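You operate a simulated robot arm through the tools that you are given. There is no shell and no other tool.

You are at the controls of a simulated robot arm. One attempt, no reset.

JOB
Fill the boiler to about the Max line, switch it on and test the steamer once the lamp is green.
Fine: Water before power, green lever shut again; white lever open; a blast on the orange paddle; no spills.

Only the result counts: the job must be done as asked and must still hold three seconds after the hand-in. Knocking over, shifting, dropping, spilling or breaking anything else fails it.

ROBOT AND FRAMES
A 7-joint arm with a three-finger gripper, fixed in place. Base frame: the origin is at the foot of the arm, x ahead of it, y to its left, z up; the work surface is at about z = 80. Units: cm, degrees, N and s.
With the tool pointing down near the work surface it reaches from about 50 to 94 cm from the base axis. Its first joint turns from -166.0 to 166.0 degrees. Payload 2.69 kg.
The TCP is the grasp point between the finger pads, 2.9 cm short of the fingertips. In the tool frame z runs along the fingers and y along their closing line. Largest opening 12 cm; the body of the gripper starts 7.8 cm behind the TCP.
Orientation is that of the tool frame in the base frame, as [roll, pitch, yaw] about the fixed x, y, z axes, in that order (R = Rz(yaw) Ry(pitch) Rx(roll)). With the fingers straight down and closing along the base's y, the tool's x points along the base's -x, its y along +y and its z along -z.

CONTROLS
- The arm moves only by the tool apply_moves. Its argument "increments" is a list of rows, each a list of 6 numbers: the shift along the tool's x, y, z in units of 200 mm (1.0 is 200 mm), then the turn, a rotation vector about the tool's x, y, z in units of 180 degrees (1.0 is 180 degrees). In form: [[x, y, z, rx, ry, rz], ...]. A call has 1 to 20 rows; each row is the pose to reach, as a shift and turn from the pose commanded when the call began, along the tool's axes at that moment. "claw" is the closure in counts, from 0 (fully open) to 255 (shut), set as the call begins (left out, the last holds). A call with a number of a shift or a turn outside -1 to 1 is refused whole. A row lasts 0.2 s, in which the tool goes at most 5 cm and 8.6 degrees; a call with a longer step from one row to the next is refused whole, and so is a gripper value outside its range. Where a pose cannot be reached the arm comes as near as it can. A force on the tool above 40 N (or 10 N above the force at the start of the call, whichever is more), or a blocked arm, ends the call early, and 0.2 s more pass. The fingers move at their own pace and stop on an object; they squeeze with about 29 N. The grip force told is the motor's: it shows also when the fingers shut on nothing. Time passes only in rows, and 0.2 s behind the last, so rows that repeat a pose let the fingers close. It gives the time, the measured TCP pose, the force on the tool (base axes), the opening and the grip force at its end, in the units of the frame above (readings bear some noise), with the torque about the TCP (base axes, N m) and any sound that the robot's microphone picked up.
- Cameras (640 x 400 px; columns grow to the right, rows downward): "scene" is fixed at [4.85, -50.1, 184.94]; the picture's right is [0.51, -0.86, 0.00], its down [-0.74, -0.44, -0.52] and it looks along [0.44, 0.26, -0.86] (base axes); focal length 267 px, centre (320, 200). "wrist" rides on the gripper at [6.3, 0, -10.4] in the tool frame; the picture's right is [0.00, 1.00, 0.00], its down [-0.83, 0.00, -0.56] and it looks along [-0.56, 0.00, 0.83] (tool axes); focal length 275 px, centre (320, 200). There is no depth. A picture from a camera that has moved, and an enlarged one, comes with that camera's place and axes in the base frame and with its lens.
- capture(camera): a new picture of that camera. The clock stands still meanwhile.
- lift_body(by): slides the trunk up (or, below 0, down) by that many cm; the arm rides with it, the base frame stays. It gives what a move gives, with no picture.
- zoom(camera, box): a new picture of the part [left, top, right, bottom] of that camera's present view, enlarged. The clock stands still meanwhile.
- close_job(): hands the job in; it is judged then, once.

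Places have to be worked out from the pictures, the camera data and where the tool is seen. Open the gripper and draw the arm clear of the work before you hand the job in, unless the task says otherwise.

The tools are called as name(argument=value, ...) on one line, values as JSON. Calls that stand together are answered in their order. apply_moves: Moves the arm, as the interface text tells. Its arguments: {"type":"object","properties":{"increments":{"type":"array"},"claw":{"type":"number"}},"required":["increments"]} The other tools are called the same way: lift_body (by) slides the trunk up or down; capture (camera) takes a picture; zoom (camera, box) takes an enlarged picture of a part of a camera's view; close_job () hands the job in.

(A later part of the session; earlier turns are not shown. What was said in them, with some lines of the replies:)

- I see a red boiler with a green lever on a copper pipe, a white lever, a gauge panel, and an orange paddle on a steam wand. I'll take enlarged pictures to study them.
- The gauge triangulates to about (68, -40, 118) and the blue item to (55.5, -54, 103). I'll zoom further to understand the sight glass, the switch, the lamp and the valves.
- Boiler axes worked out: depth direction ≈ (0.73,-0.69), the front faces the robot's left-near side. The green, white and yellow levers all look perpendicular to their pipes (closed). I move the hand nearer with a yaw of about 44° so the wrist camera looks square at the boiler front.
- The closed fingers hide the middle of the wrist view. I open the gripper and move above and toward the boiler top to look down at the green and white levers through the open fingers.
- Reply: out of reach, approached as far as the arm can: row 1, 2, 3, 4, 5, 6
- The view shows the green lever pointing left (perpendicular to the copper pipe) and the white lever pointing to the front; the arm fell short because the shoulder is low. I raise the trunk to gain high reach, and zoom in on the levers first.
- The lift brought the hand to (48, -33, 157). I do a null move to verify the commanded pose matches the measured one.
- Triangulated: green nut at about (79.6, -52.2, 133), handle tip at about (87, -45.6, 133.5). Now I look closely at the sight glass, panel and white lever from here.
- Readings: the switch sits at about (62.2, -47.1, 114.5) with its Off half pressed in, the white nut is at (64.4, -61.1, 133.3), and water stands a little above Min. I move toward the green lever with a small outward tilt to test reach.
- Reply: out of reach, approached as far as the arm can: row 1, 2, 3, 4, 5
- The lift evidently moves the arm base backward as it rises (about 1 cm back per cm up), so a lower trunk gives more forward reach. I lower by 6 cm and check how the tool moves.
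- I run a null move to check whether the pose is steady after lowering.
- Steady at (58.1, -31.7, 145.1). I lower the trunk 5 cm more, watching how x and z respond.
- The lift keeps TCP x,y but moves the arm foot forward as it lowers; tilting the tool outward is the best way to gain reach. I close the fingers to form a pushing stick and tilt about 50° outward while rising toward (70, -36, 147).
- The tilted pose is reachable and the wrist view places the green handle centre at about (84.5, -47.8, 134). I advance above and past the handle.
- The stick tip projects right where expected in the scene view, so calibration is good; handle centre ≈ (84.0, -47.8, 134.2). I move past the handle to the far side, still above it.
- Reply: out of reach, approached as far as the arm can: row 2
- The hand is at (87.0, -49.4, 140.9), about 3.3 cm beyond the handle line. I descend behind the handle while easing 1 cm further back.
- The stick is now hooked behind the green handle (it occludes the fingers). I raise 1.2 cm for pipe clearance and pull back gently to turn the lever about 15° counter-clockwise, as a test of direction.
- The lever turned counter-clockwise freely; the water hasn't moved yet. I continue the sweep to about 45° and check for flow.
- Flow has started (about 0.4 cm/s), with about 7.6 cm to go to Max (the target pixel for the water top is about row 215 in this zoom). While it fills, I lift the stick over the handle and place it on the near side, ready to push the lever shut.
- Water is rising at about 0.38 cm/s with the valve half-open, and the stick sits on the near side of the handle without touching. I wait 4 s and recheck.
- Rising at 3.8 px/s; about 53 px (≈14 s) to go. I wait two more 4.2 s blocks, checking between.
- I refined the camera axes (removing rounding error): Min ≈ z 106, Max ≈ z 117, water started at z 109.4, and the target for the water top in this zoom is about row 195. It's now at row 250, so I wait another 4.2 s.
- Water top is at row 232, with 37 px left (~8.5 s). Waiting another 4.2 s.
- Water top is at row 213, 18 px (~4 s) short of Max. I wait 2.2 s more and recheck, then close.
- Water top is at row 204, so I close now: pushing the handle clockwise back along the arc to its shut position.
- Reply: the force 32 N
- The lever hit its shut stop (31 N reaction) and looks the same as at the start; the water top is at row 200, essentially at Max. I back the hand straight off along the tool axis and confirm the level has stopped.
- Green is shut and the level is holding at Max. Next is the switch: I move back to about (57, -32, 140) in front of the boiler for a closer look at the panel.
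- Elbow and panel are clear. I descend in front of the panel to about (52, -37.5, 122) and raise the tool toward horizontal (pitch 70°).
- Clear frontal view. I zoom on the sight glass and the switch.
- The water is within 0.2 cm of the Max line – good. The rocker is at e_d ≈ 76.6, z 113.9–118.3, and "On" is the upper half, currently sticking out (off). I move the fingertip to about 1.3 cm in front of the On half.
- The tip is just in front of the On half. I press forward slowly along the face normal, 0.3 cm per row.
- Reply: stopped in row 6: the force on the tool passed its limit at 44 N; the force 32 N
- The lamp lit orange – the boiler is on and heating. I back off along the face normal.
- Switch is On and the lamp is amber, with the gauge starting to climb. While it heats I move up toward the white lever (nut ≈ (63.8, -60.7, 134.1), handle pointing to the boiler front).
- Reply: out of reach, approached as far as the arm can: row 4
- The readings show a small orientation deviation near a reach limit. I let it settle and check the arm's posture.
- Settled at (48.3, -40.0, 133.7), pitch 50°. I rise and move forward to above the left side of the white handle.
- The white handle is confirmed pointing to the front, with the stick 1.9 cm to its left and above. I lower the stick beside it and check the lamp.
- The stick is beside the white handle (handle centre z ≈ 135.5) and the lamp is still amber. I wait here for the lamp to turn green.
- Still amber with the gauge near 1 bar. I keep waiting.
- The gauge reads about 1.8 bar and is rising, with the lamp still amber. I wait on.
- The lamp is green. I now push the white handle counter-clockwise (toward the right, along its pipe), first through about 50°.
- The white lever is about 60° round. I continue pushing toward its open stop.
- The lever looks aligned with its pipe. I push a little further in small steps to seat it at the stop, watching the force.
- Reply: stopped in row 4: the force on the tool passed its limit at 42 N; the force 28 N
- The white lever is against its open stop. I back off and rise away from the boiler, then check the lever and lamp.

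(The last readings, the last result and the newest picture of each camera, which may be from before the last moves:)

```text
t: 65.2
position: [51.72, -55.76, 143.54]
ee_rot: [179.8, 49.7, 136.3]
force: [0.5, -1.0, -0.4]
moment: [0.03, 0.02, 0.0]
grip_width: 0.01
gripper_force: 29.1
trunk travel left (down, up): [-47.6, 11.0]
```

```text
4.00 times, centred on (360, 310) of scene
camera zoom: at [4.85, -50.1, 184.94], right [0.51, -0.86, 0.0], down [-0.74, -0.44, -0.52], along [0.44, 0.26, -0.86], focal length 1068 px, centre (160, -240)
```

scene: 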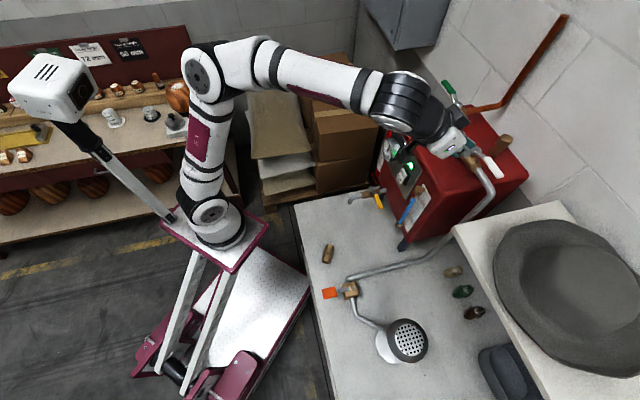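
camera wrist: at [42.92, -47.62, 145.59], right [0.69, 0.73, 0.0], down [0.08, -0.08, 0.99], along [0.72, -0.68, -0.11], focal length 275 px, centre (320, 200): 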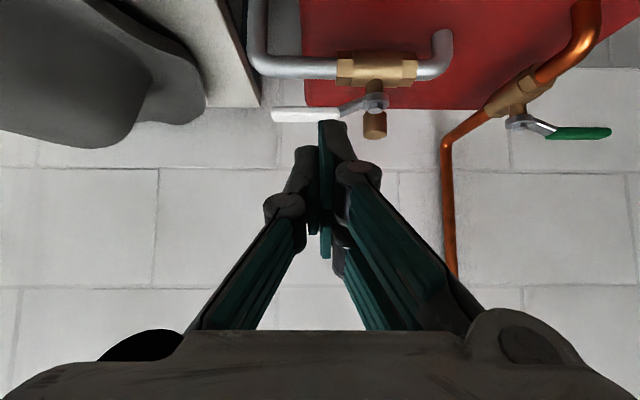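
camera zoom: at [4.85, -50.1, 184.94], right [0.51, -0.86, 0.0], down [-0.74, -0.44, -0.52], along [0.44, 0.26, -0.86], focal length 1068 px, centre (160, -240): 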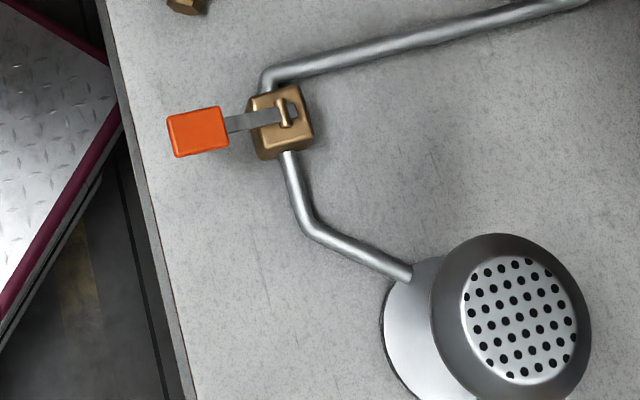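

The white lever is now parallel to its pipe and the lamp is green. Next is the orange paddle at about (24.3, -42.5, ~86): I retreat from the boiler and bring the tool toward vertical.

apply_moves(increments=[[0.1133, 0.015, -0.1335, 0, 0.0414, 0], [0.2265, 0.03, -0.267, 0, 0.0828, 0], [0.34, 0.045, -0.4, 0, 0.1242, 0], [0.453, 0.06, -0.534, 0, 0.1656, 0]])

apply_moves(increments=[[0, 0, 0, 0, 0, 0]])

capture(camera="wrist")

capture(camera="scene")

```text
t: 66.2
position: [42.15, -44.91, 143.65]
ee_rot: [-180.0, 19.9, 136.3]
force: [1.4, 0.4, 0.2]
moment: [0.02, -0.01, 0.01]
grip_width: 0.02
gripper_force: 28.3
trunk travel left (down, up): [-47.6, 11.0]
```

```text
t: 66.6
position: [42.07, -45.02, 143.82]
ee_rot: [180.0, 20.0, 136.4]
force: [-0.2, -0.9, -0.1]
moment: [0.03, -0.01, -0.04]
grip_width: 0.0
gripper_force: 29.0
trunk travel left (down, up): [-47.6, 11.0]
```

```text
taken
camera wrist: at [35.15, -38.48, 151.46], right [0.69, 0.73, 0.0], down [0.43, -0.41, 0.81], along [0.59, -0.55, -0.59], focal length 275 px, centre (320, 200)
```

wrist: 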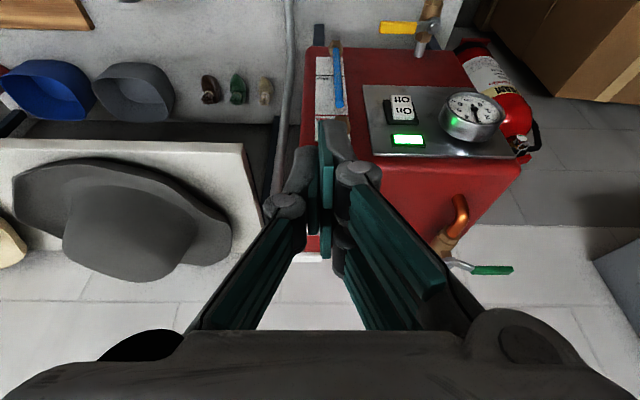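

```text
taken
```

scene: 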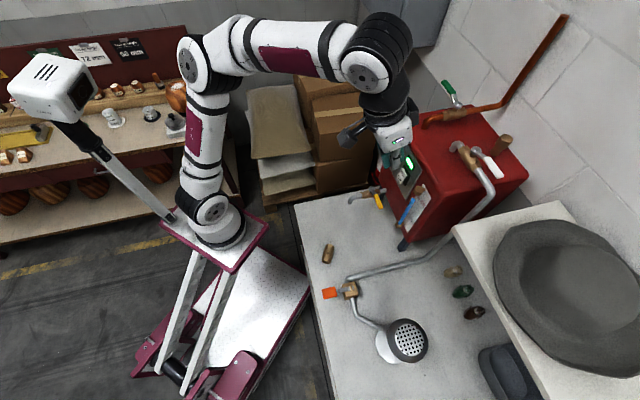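

I continue down toward the paddle area with the tool going vertical.

apply_moves(increments=[[0.152, -0.036, 0.115, 0, 0.022, 0], [0.304, -0.073, 0.23, 0, 0.044, 0], [0.456, -0.109, 0.345, 0, 0.067, 0], [0.608, -0.146, 0.46, 0, 0.089, 0], [0.76, -0.182, 0.575, 0, 0.111, 0]])

apply_moves(increments=[[0, 0, 0, 0, 0, 0]])

capture(camera="wrist")

capture(camera="scene")

```text
t: 67.8
position: [32.03, -40.21, 128.08]
ee_rot: [179.8, 0.0, 136.4]
force: [-0.1, -0.9, 1.0]
moment: [0.01, -0.03, 0.0]
grip_width: 0.02
gripper_force: 28.4
trunk travel left (down, up): [-47.6, 11.0]
```

```text
t: 68.2
position: [32.03, -40.38, 127.95]
ee_rot: [180.0, 0.0, 136.4]
force: [-0.5, 0.2, 0.1]
moment: [-0.01, 0.01, 0.02]
grip_width: 0.01
gripper_force: 28.7
trunk travel left (down, up): [-47.6, 11.0]
```

```text
taken
camera wrist: at [27.35, -36.13, 138.48], right [0.69, 0.73, 0.0], down [0.6, -0.57, 0.56], along [0.4, -0.38, -0.83], focal length 275 px, centre (320, 200)
```

wrist: 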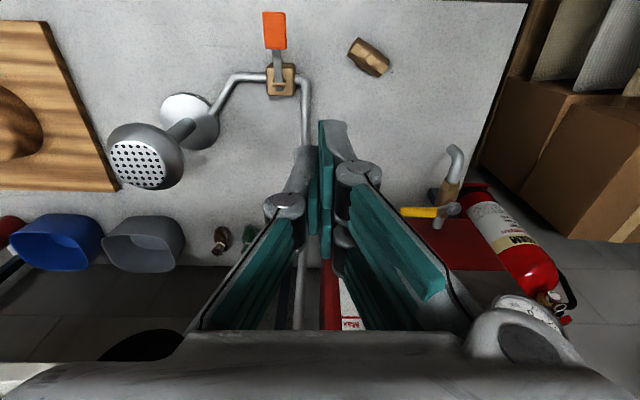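

```text
taken
```

scene: 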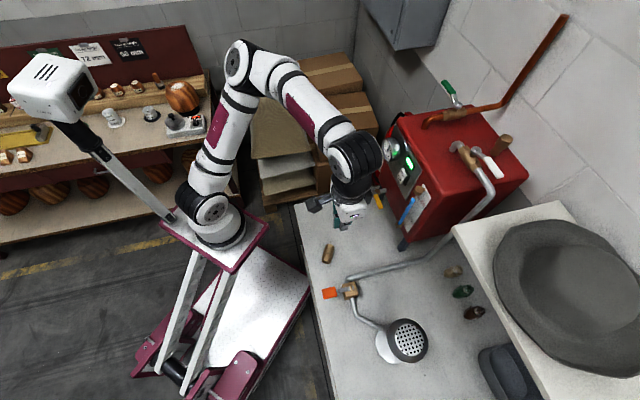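

The paddle triangulates to (24.0, -42.6, 88), with the brass block top at about z 84.5, so the paddle is angled up and should press down. I move above it to z ≈ 110, checking reach.

apply_moves(increments=[[0.044, -0.07, 0.18, 0, 0, 0], [0.088, -0.14, 0.36, 0, 0, 0], [0.132, -0.21, 0.54, 0, 0, 0], [0.176, -0.28, 0.72, 0, 0, 0], [0.22, -0.3485, 0.9, 0, 0, 0]])

apply_moves(increments=[[0, 0, 0, 0, 0, 0]])

capture(camera="wrist")

capture(camera="scene")

```text
t: 69.4
position: [24.31, -42.5, 110.0]
ee_rot: [-179.9, -0.1, 136.4]
force: [-0.2, 1.2, -0.1]
moment: [-0.04, 0.0, 0.03]
grip_width: 0.03
gripper_force: 28.3
trunk travel left (down, up): [-47.6, 11.0]
```

```text
t: 69.8
position: [24.3, -42.49, 109.91]
ee_rot: [-180.0, 0.0, 136.4]
force: [-0.4, -0.5, -0.1]
moment: [-0.03, 0.04, 0.02]
grip_width: 0.0
gripper_force: 28.5
trunk travel left (down, up): [-47.6, 11.0]
```

```text
taken
camera wrist: at [19.64, -38.28, 120.52], right [0.69, 0.73, 0.0], down [0.6, -0.57, 0.56], along [0.4, -0.38, -0.83], focal length 275 px, centre (320, 200)
```

wrist: 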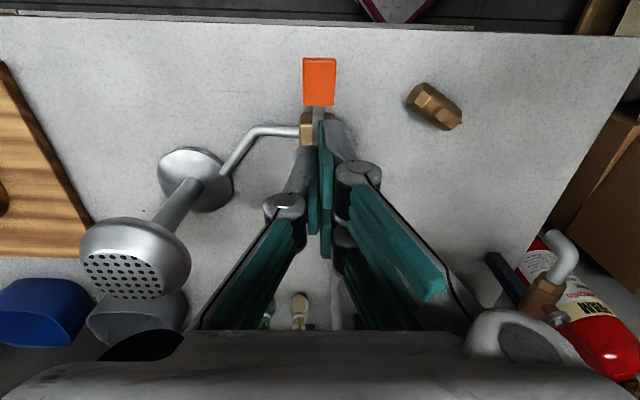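

```text
taken
```

scene: 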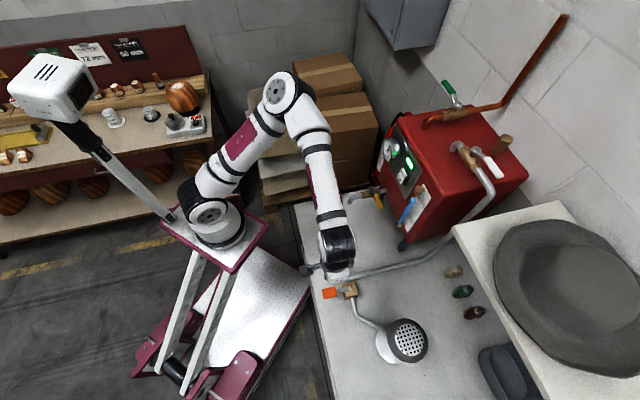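

The stick is directly above the paddle (centre ≈ (24.0, -42.5, 88.5)). I lower to about 1.5 cm above the contact height.

apply_moves(increments=[[0.01, 0, 0.2, 0, 0, 0], [0.02, 0, 0.4, 0, 0, 0], [0.025, 0, 0.6, 0, 0, 0], [0.025, 0, 0.75, 0, 0, 0], [0.025, 0, 0.83, 0, 0, 0]])

capture(camera="wrist")

zoom(camera="scene", box=[280, 230, 440, 370])

```text
t: 71.0
position: [23.81, -42.27, 93.11]
ee_rot: [-179.9, 0.0, 136.4]
force: [-0.8, -0.4, 0.5]
moment: [0.01, -0.03, -0.02]
grip_width: 0.0
gripper_force: 28.7
trunk travel left (down, up): [-47.6, 11.0]
```

```text
taken
camera wrist: at [19.19, -37.95, 103.68], right [0.69, 0.73, 0.0], down [0.6, -0.57, 0.56], along [0.41, -0.38, -0.83], focal length 275 px, centre (320, 200)
```

wrist: 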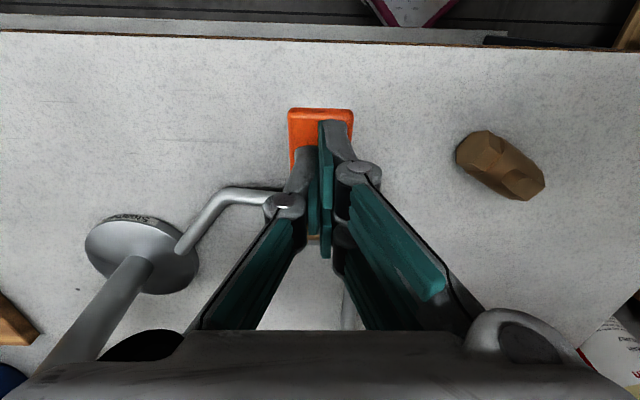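

```text
2.86 times, centred on (360, 300) of scene
camera zoom: at [4.85, -50.1, 184.94], right [0.51, -0.86, 0.0], down [-0.74, -0.44, -0.52], along [0.44, 0.26, -0.86], focal length 763 px, centre (206, -86)
```

zoom: 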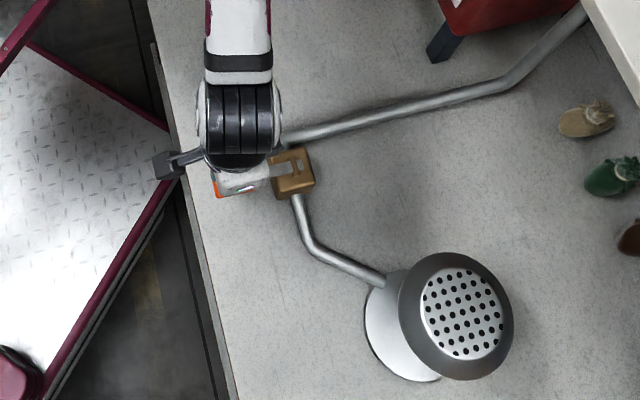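

The stick is centred over the paddle. I press down slowly, listening for steam.

apply_moves(increments=[[0, 0, 0.03, 0, 0, 0], [0, 0, 0.06, 0, 0, 0], [0, 0, 0.085, 0, 0, 0], [0, 0, 0.105, 0, 0, 0], [0, 0, 0.125, 0, 0, 0], [0, 0, 0.145, 0, 0, 0]])

capture(camera="scene")

capture(camera="wrist")

```text
t: 72.4
position: [23.88, -42.31, 90.34]
ee_rot: [180.0, 0.1, 136.5]
force: [0.3, 1.1, 2.3]
moment: [0.0, 0.01, -0.01]
grip_width: 0.62
gripper_force: 28.5
trunk travel left (down, up): [-47.6, 11.0]
```

```text
taken
```

scene: 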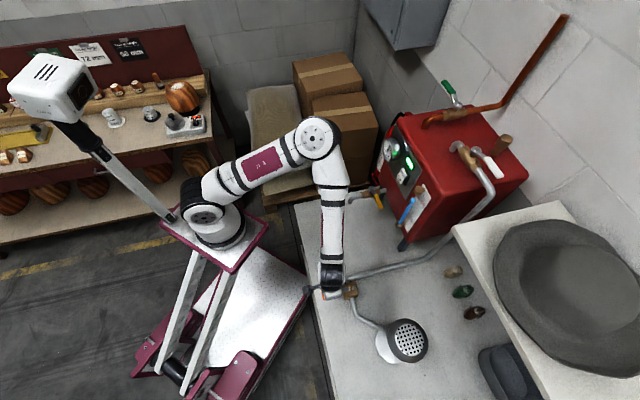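

```text
taken
camera wrist: at [19.22, -38.03, 100.82], right [0.69, 0.73, 0.0], down [0.6, -0.57, 0.56], along [0.41, -0.38, -0.83], focal length 275 px, centre (320, 200)
```

wrist: 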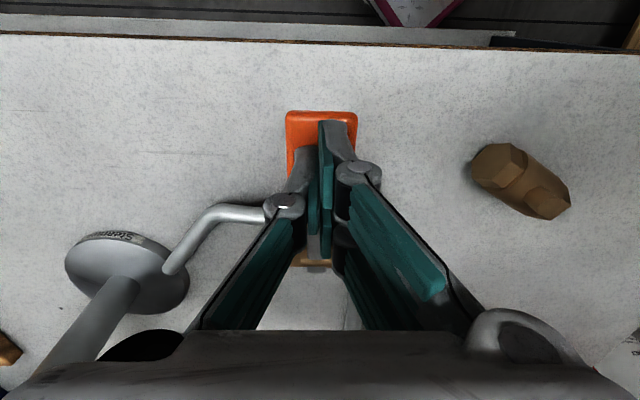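

Light contact (about 2 N) but no steam yet. I press further in small steps.

apply_moves(increments=[[0, 0, 0.012, 0, 0, 0], [0, 0, 0.024, 0, 0, 0], [0, 0, 0.036, 0, 0, 0], [0, 0, 0.048, 0, 0, 0], [0, 0, 0.06, 0, 0, 0]])

capture(camera="scene")

capture(camera="wrist")

```text
t: 73.6
position: [23.83, -42.2, 89.41]
ee_rot: [180.0, 0.1, 136.4]
force: [-0.1, 1.1, 17.0]
moment: [-0.22, -0.29, 0.05]
grip_width: 0.0
gripper_force: 28.6
trunk travel left (down, up): [-47.6, 11.0]
```

```text
taken
```

scene: 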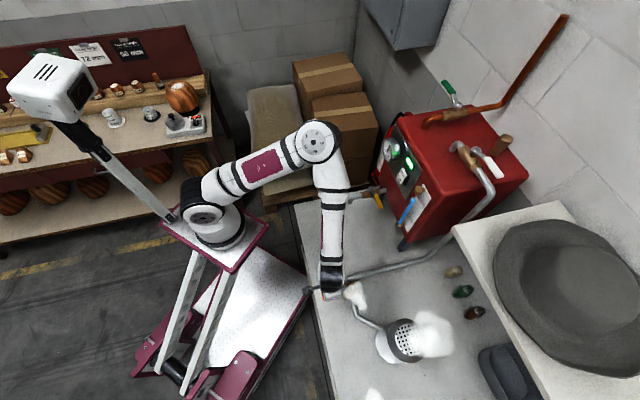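

```text
taken
camera wrist: at [19.18, -37.98, 99.76], right [0.69, 0.73, 0.0], down [0.6, -0.57, 0.56], along [0.41, -0.38, -0.83], focal length 275 px, centre (320, 200)
```

wrist: 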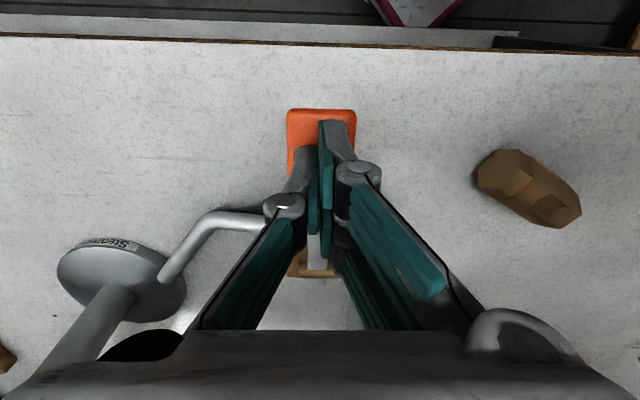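

Steam is blasting from the steamer head. I press slightly further and hold for about 2 s to make a clear blast.

apply_moves(increments=[[0, 0, 0.01, 0, 0, 0], [0, 0, 0.018, 0, 0, 0], [0, 0, 0.018, 0, 0, 0], [0, 0, 0.018, 0, 0, 0], [0, 0, 0.018, 0, 0, 0], [0, 0, 0.018, 0, 0, 0], [0, 0, 0.018, 0, 0, 0], [0, 0, 0.018, 0, 0, 0], [0, 0, 0.018, 0, 0, 0]])

zoom(camera="scene", box=[280, 230, 500, 400])

zoom(camera="scene", box=[370, 125, 450, 225])

```text
t: 74.1
position: [23.86, -42.25, 89.24]
ee_rot: [180.0, 0.3, 136.4]
force: [-0.4, 9.8, 25.9]
moment: [-0.1, -0.47, 0.23]
grip_width: 0.0
gripper_force: 28.1
trunk travel left (down, up): [-47.6, 11.0]
stopped in row 2: the force on the tool passed its limit at 44 N (the readings are from after the stop); the commanded pose is now the measured one
```

```text
2.35 times, centred on (390, 315) of scene
camera zoom: at [4.85, -50.1, 184.94], right [0.51, -0.86, 0.0], down [-0.74, -0.44, -0.52], along [0.44, 0.26, -0.86], focal length 628 px, centre (155, -71)
```

zoom: 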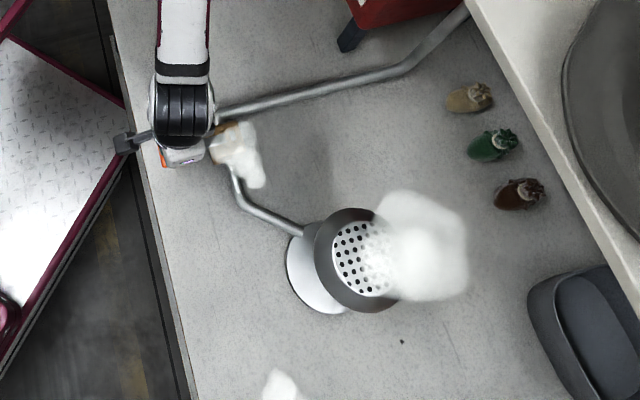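

```text
4.00 times, centred on (410, 175) of scene
camera zoom: at [4.85, -50.1, 184.94], right [0.51, -0.86, 0.0], down [-0.74, -0.44, -0.52], along [0.44, 0.26, -0.86], focal length 1068 px, centre (-40, 300)
```

zoom: 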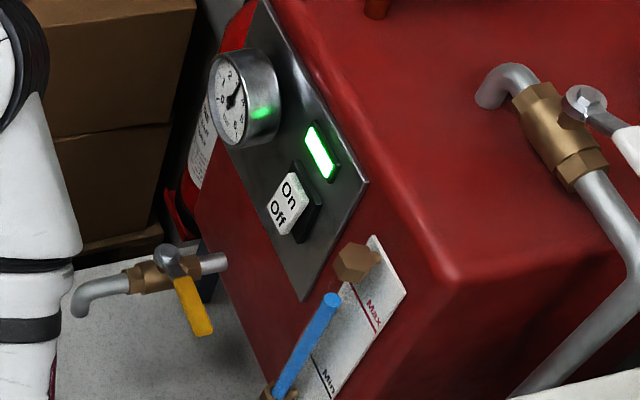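

The paddle is at its bottom stop and steam is flowing strongly with the lamp green. I hold a little longer.

apply_moves(increments=[[0, 0, 0, 0, 0, 0], [0, 0, 0, 0, 0, 0], [0, 0, 0, 0, 0, 0], [0, 0, 0, 0, 0, 0], [0, 0, 0, 0, 0, 0], [0, 0, 0, 0, 0, 0]])

zoom(camera="scene", box=[280, 230, 500, 400])

```text
t: 75.2
position: [23.79, -42.3, 89.19]
ee_rot: [180.0, 0.2, 136.4]
force: [0.5, 10.2, 25.0]
moment: [-0.09, -0.46, 0.21]
grip_width: 0.0
gripper_force: 28.7
trunk travel left (down, up): [-47.6, 11.0]
stopped in row 5: the force on the tool passed its limit at 40 N (the readings are from after the stop); the commanded pose is now the measured one
```

```text
2.35 times, centred on (390, 315) of scene
camera zoom: at [4.85, -50.1, 184.94], right [0.51, -0.86, 0.0], down [-0.74, -0.44, -0.52], along [0.44, 0.26, -0.86], focal length 628 px, centre (155, -71)
```

zoom: 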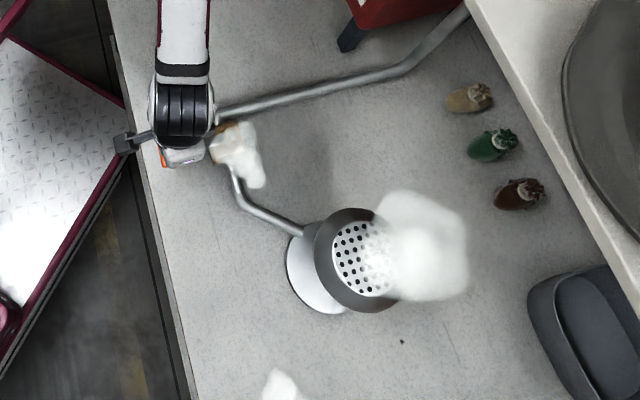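

The blast has lasted over 2 s. I release the paddle by lifting straight up, and check that the steam stops.

apply_moves(increments=[[0, 0, -0.05, 0, 0, 0], [0, 0, -0.12, 0, 0, 0], [0, 0, -0.25, 0, 0, 0], [0, 0, -0.45, 0, 0, 0], [0, 0, -0.68, 0, 0, 0], [0, 0, -0.9, 0, 0, 0]])

capture(camera="wrist")

zoom(camera="scene", box=[280, 230, 500, 400])

```text
t: 76.6
position: [23.66, -42.4, 107.26]
ee_rot: [179.9, 0.1, 136.3]
force: [0.0, -0.1, -0.1]
moment: [0.01, 0.0, 0.01]
grip_width: 0.01
gripper_force: 28.3
trunk travel left (down, up): [-47.6, 11.0]
```

```text
taken
camera wrist: at [18.93, -38.05, 117.68], right [0.69, 0.73, 0.0], down [0.6, -0.57, 0.56], along [0.41, -0.38, -0.83], focal length 275 px, centre (320, 200)
```

wrist: 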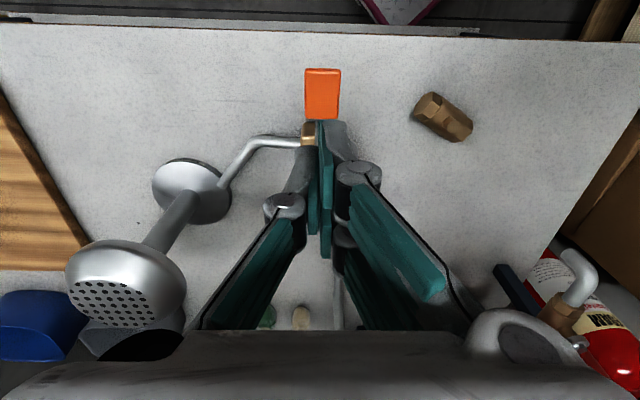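

```text
2.35 times, centred on (390, 315) of scene
camera zoom: at [4.85, -50.1, 184.94], right [0.51, -0.86, 0.0], down [-0.74, -0.44, -0.52], along [0.44, 0.26, -0.86], focal length 628 px, centre (155, -71)
```

zoom: 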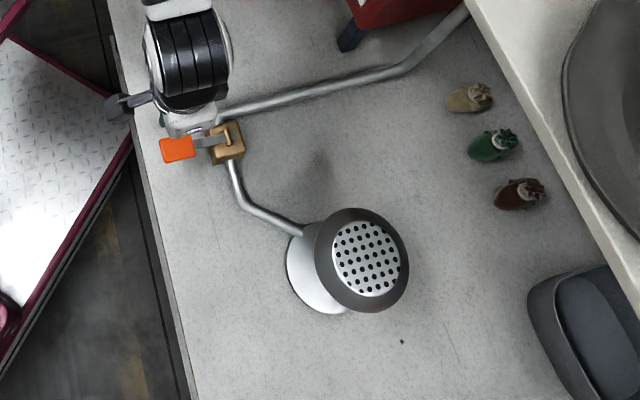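

The steam stopped on release and the paddle sprang back. I raise the arm clear.

apply_moves(increments=[[0, 0, -0.2, 0, 0, 0], [0, 0.05, -0.4, 0, 0, 0], [0, 0.15, -0.6, 0, 0, 0], [0, 0.25, -0.8, 0, 0, 0], [0, 0.35, -0.97, 0, 0, 0]])

apply_moves(increments=[[0.03, 0.1, -0.12, 0, 0, 0], [0.06, 0.2, -0.24, 0, 0, 0], [0.09, 0.3, -0.36, 0, 0, 0], [0.12, 0.4, -0.48, 0, 0, 0], [0.14, 0.5, -0.6, 0, 0, 0], [0.14, 0.5, -0.6, 0, 0, 0]], claw=0)

capture(camera="scene")

capture(camera="wrist")

zoom(camera="scene", box=[360, 60, 540, 260])

zoom(camera="scene", box=[380, 175, 460, 225])

```text
t: 77.8
position: [28.41, -37.22, 126.64]
ee_rot: [180.0, 0.1, 136.4]
force: [0.6, -0.4, -0.9]
moment: [0.02, 0.02, 0.0]
grip_width: 0.01
gripper_force: 29.0
trunk travel left (down, up): [-47.6, 11.0]
```

```text
t: 79.2
position: [33.42, -27.88, 138.7]
ee_rot: [-180.0, 0.2, 136.4]
force: [0.0, -0.4, 0.6]
moment: [0.05, -0.02, 0.01]
grip_width: 12.01
gripper_force: 0.1
trunk travel left (down, up): [-47.6, 11.0]
```

```text
taken
```

scene: 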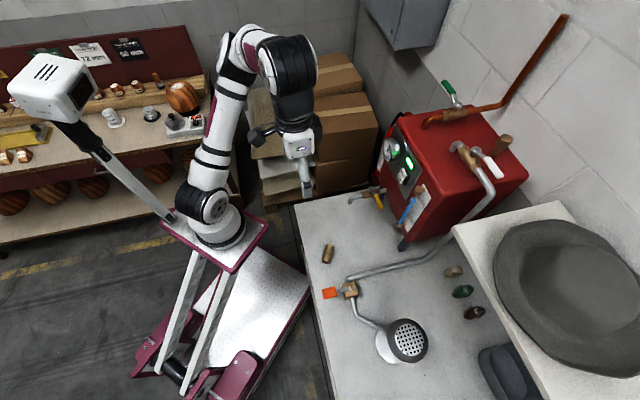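

```text
taken
camera wrist: at [28.76, -23.63, 149.13], right [0.69, 0.73, 0.0], down [0.6, -0.57, 0.56], along [0.41, -0.38, -0.83], focal length 275 px, centre (320, 200)
```

wrist: 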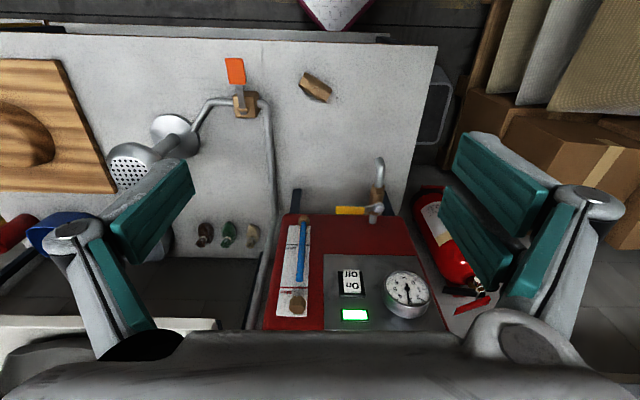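

```text
2.00 times, centred on (450, 160) of scene
camera zoom: at [4.85, -50.1, 184.94], right [0.51, -0.86, 0.0], down [-0.74, -0.44, -0.52], along [0.44, 0.26, -0.86], focal length 534 px, centre (60, 280)
```

zoom: 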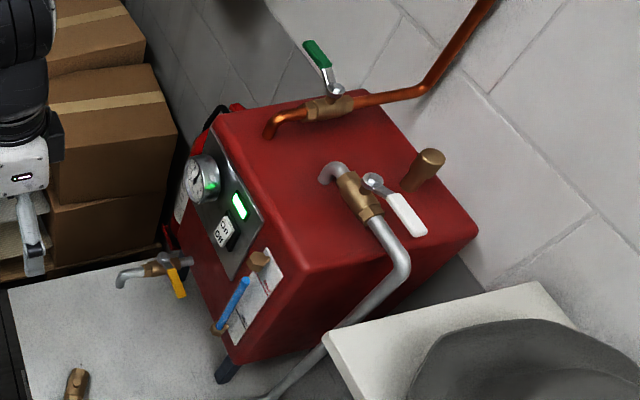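

```text
8.00 times, centred on (420, 200) of scene
camera zoom: at [4.85, -50.1, 184.94], right [0.51, -0.86, 0.0], down [-0.74, -0.44, -0.52], along [0.44, 0.26, -0.86], focal length 2137 px, centre (-480, 200)
```

zoom: 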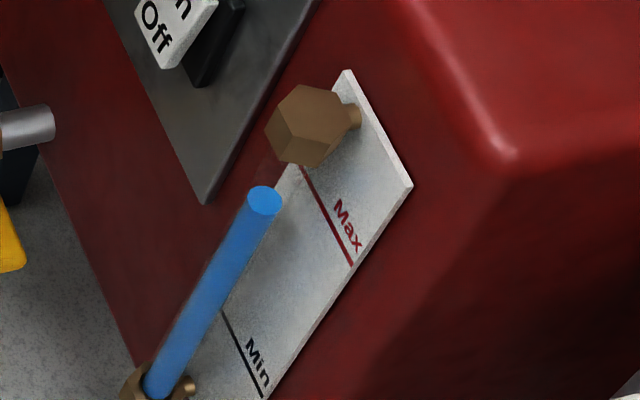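

Everything checks out:
- Water is at the Max line and the green lever is shut.
- The switch is On and the lamp is green.
- The white lever is open along its pipe, and the paddle is released after its blast.
- There are no spills, and the gripper is open and clear.

I hand the job in.

close_job()

```text
The job is handed in.
```

The boiler is filled to about the Max line and switched on, and the steamer gave a strong blast once the lamp turned green. I've handed the job in; the judging result hasn't come back to me.

- **Water:** the level is roughly 0.2 cm below the Max line by the wrist camera. I shut the green lever before switching on, and it sits against its stop.
- **Power:** the rocker is On. The lamp went from amber to green about 17 seconds after switching on.
- **White lever:** open, lying along its pipe and pushed up to its stop.
- **Blast:** I held the orange paddle down for about 2 seconds. Steam came from the steamer head, with some at the brass valve block too, and it all stopped when I let go. The paddle sprang back up.
- **Surroundings:** no spills showed in the final pictures, and nothing looked moved or knocked over. The gripper is open and the arm is clear.

The arm hit its 40 N force limit a few times, pressing the switch, seating the white lever and holding the paddle. I saw no damage from it.
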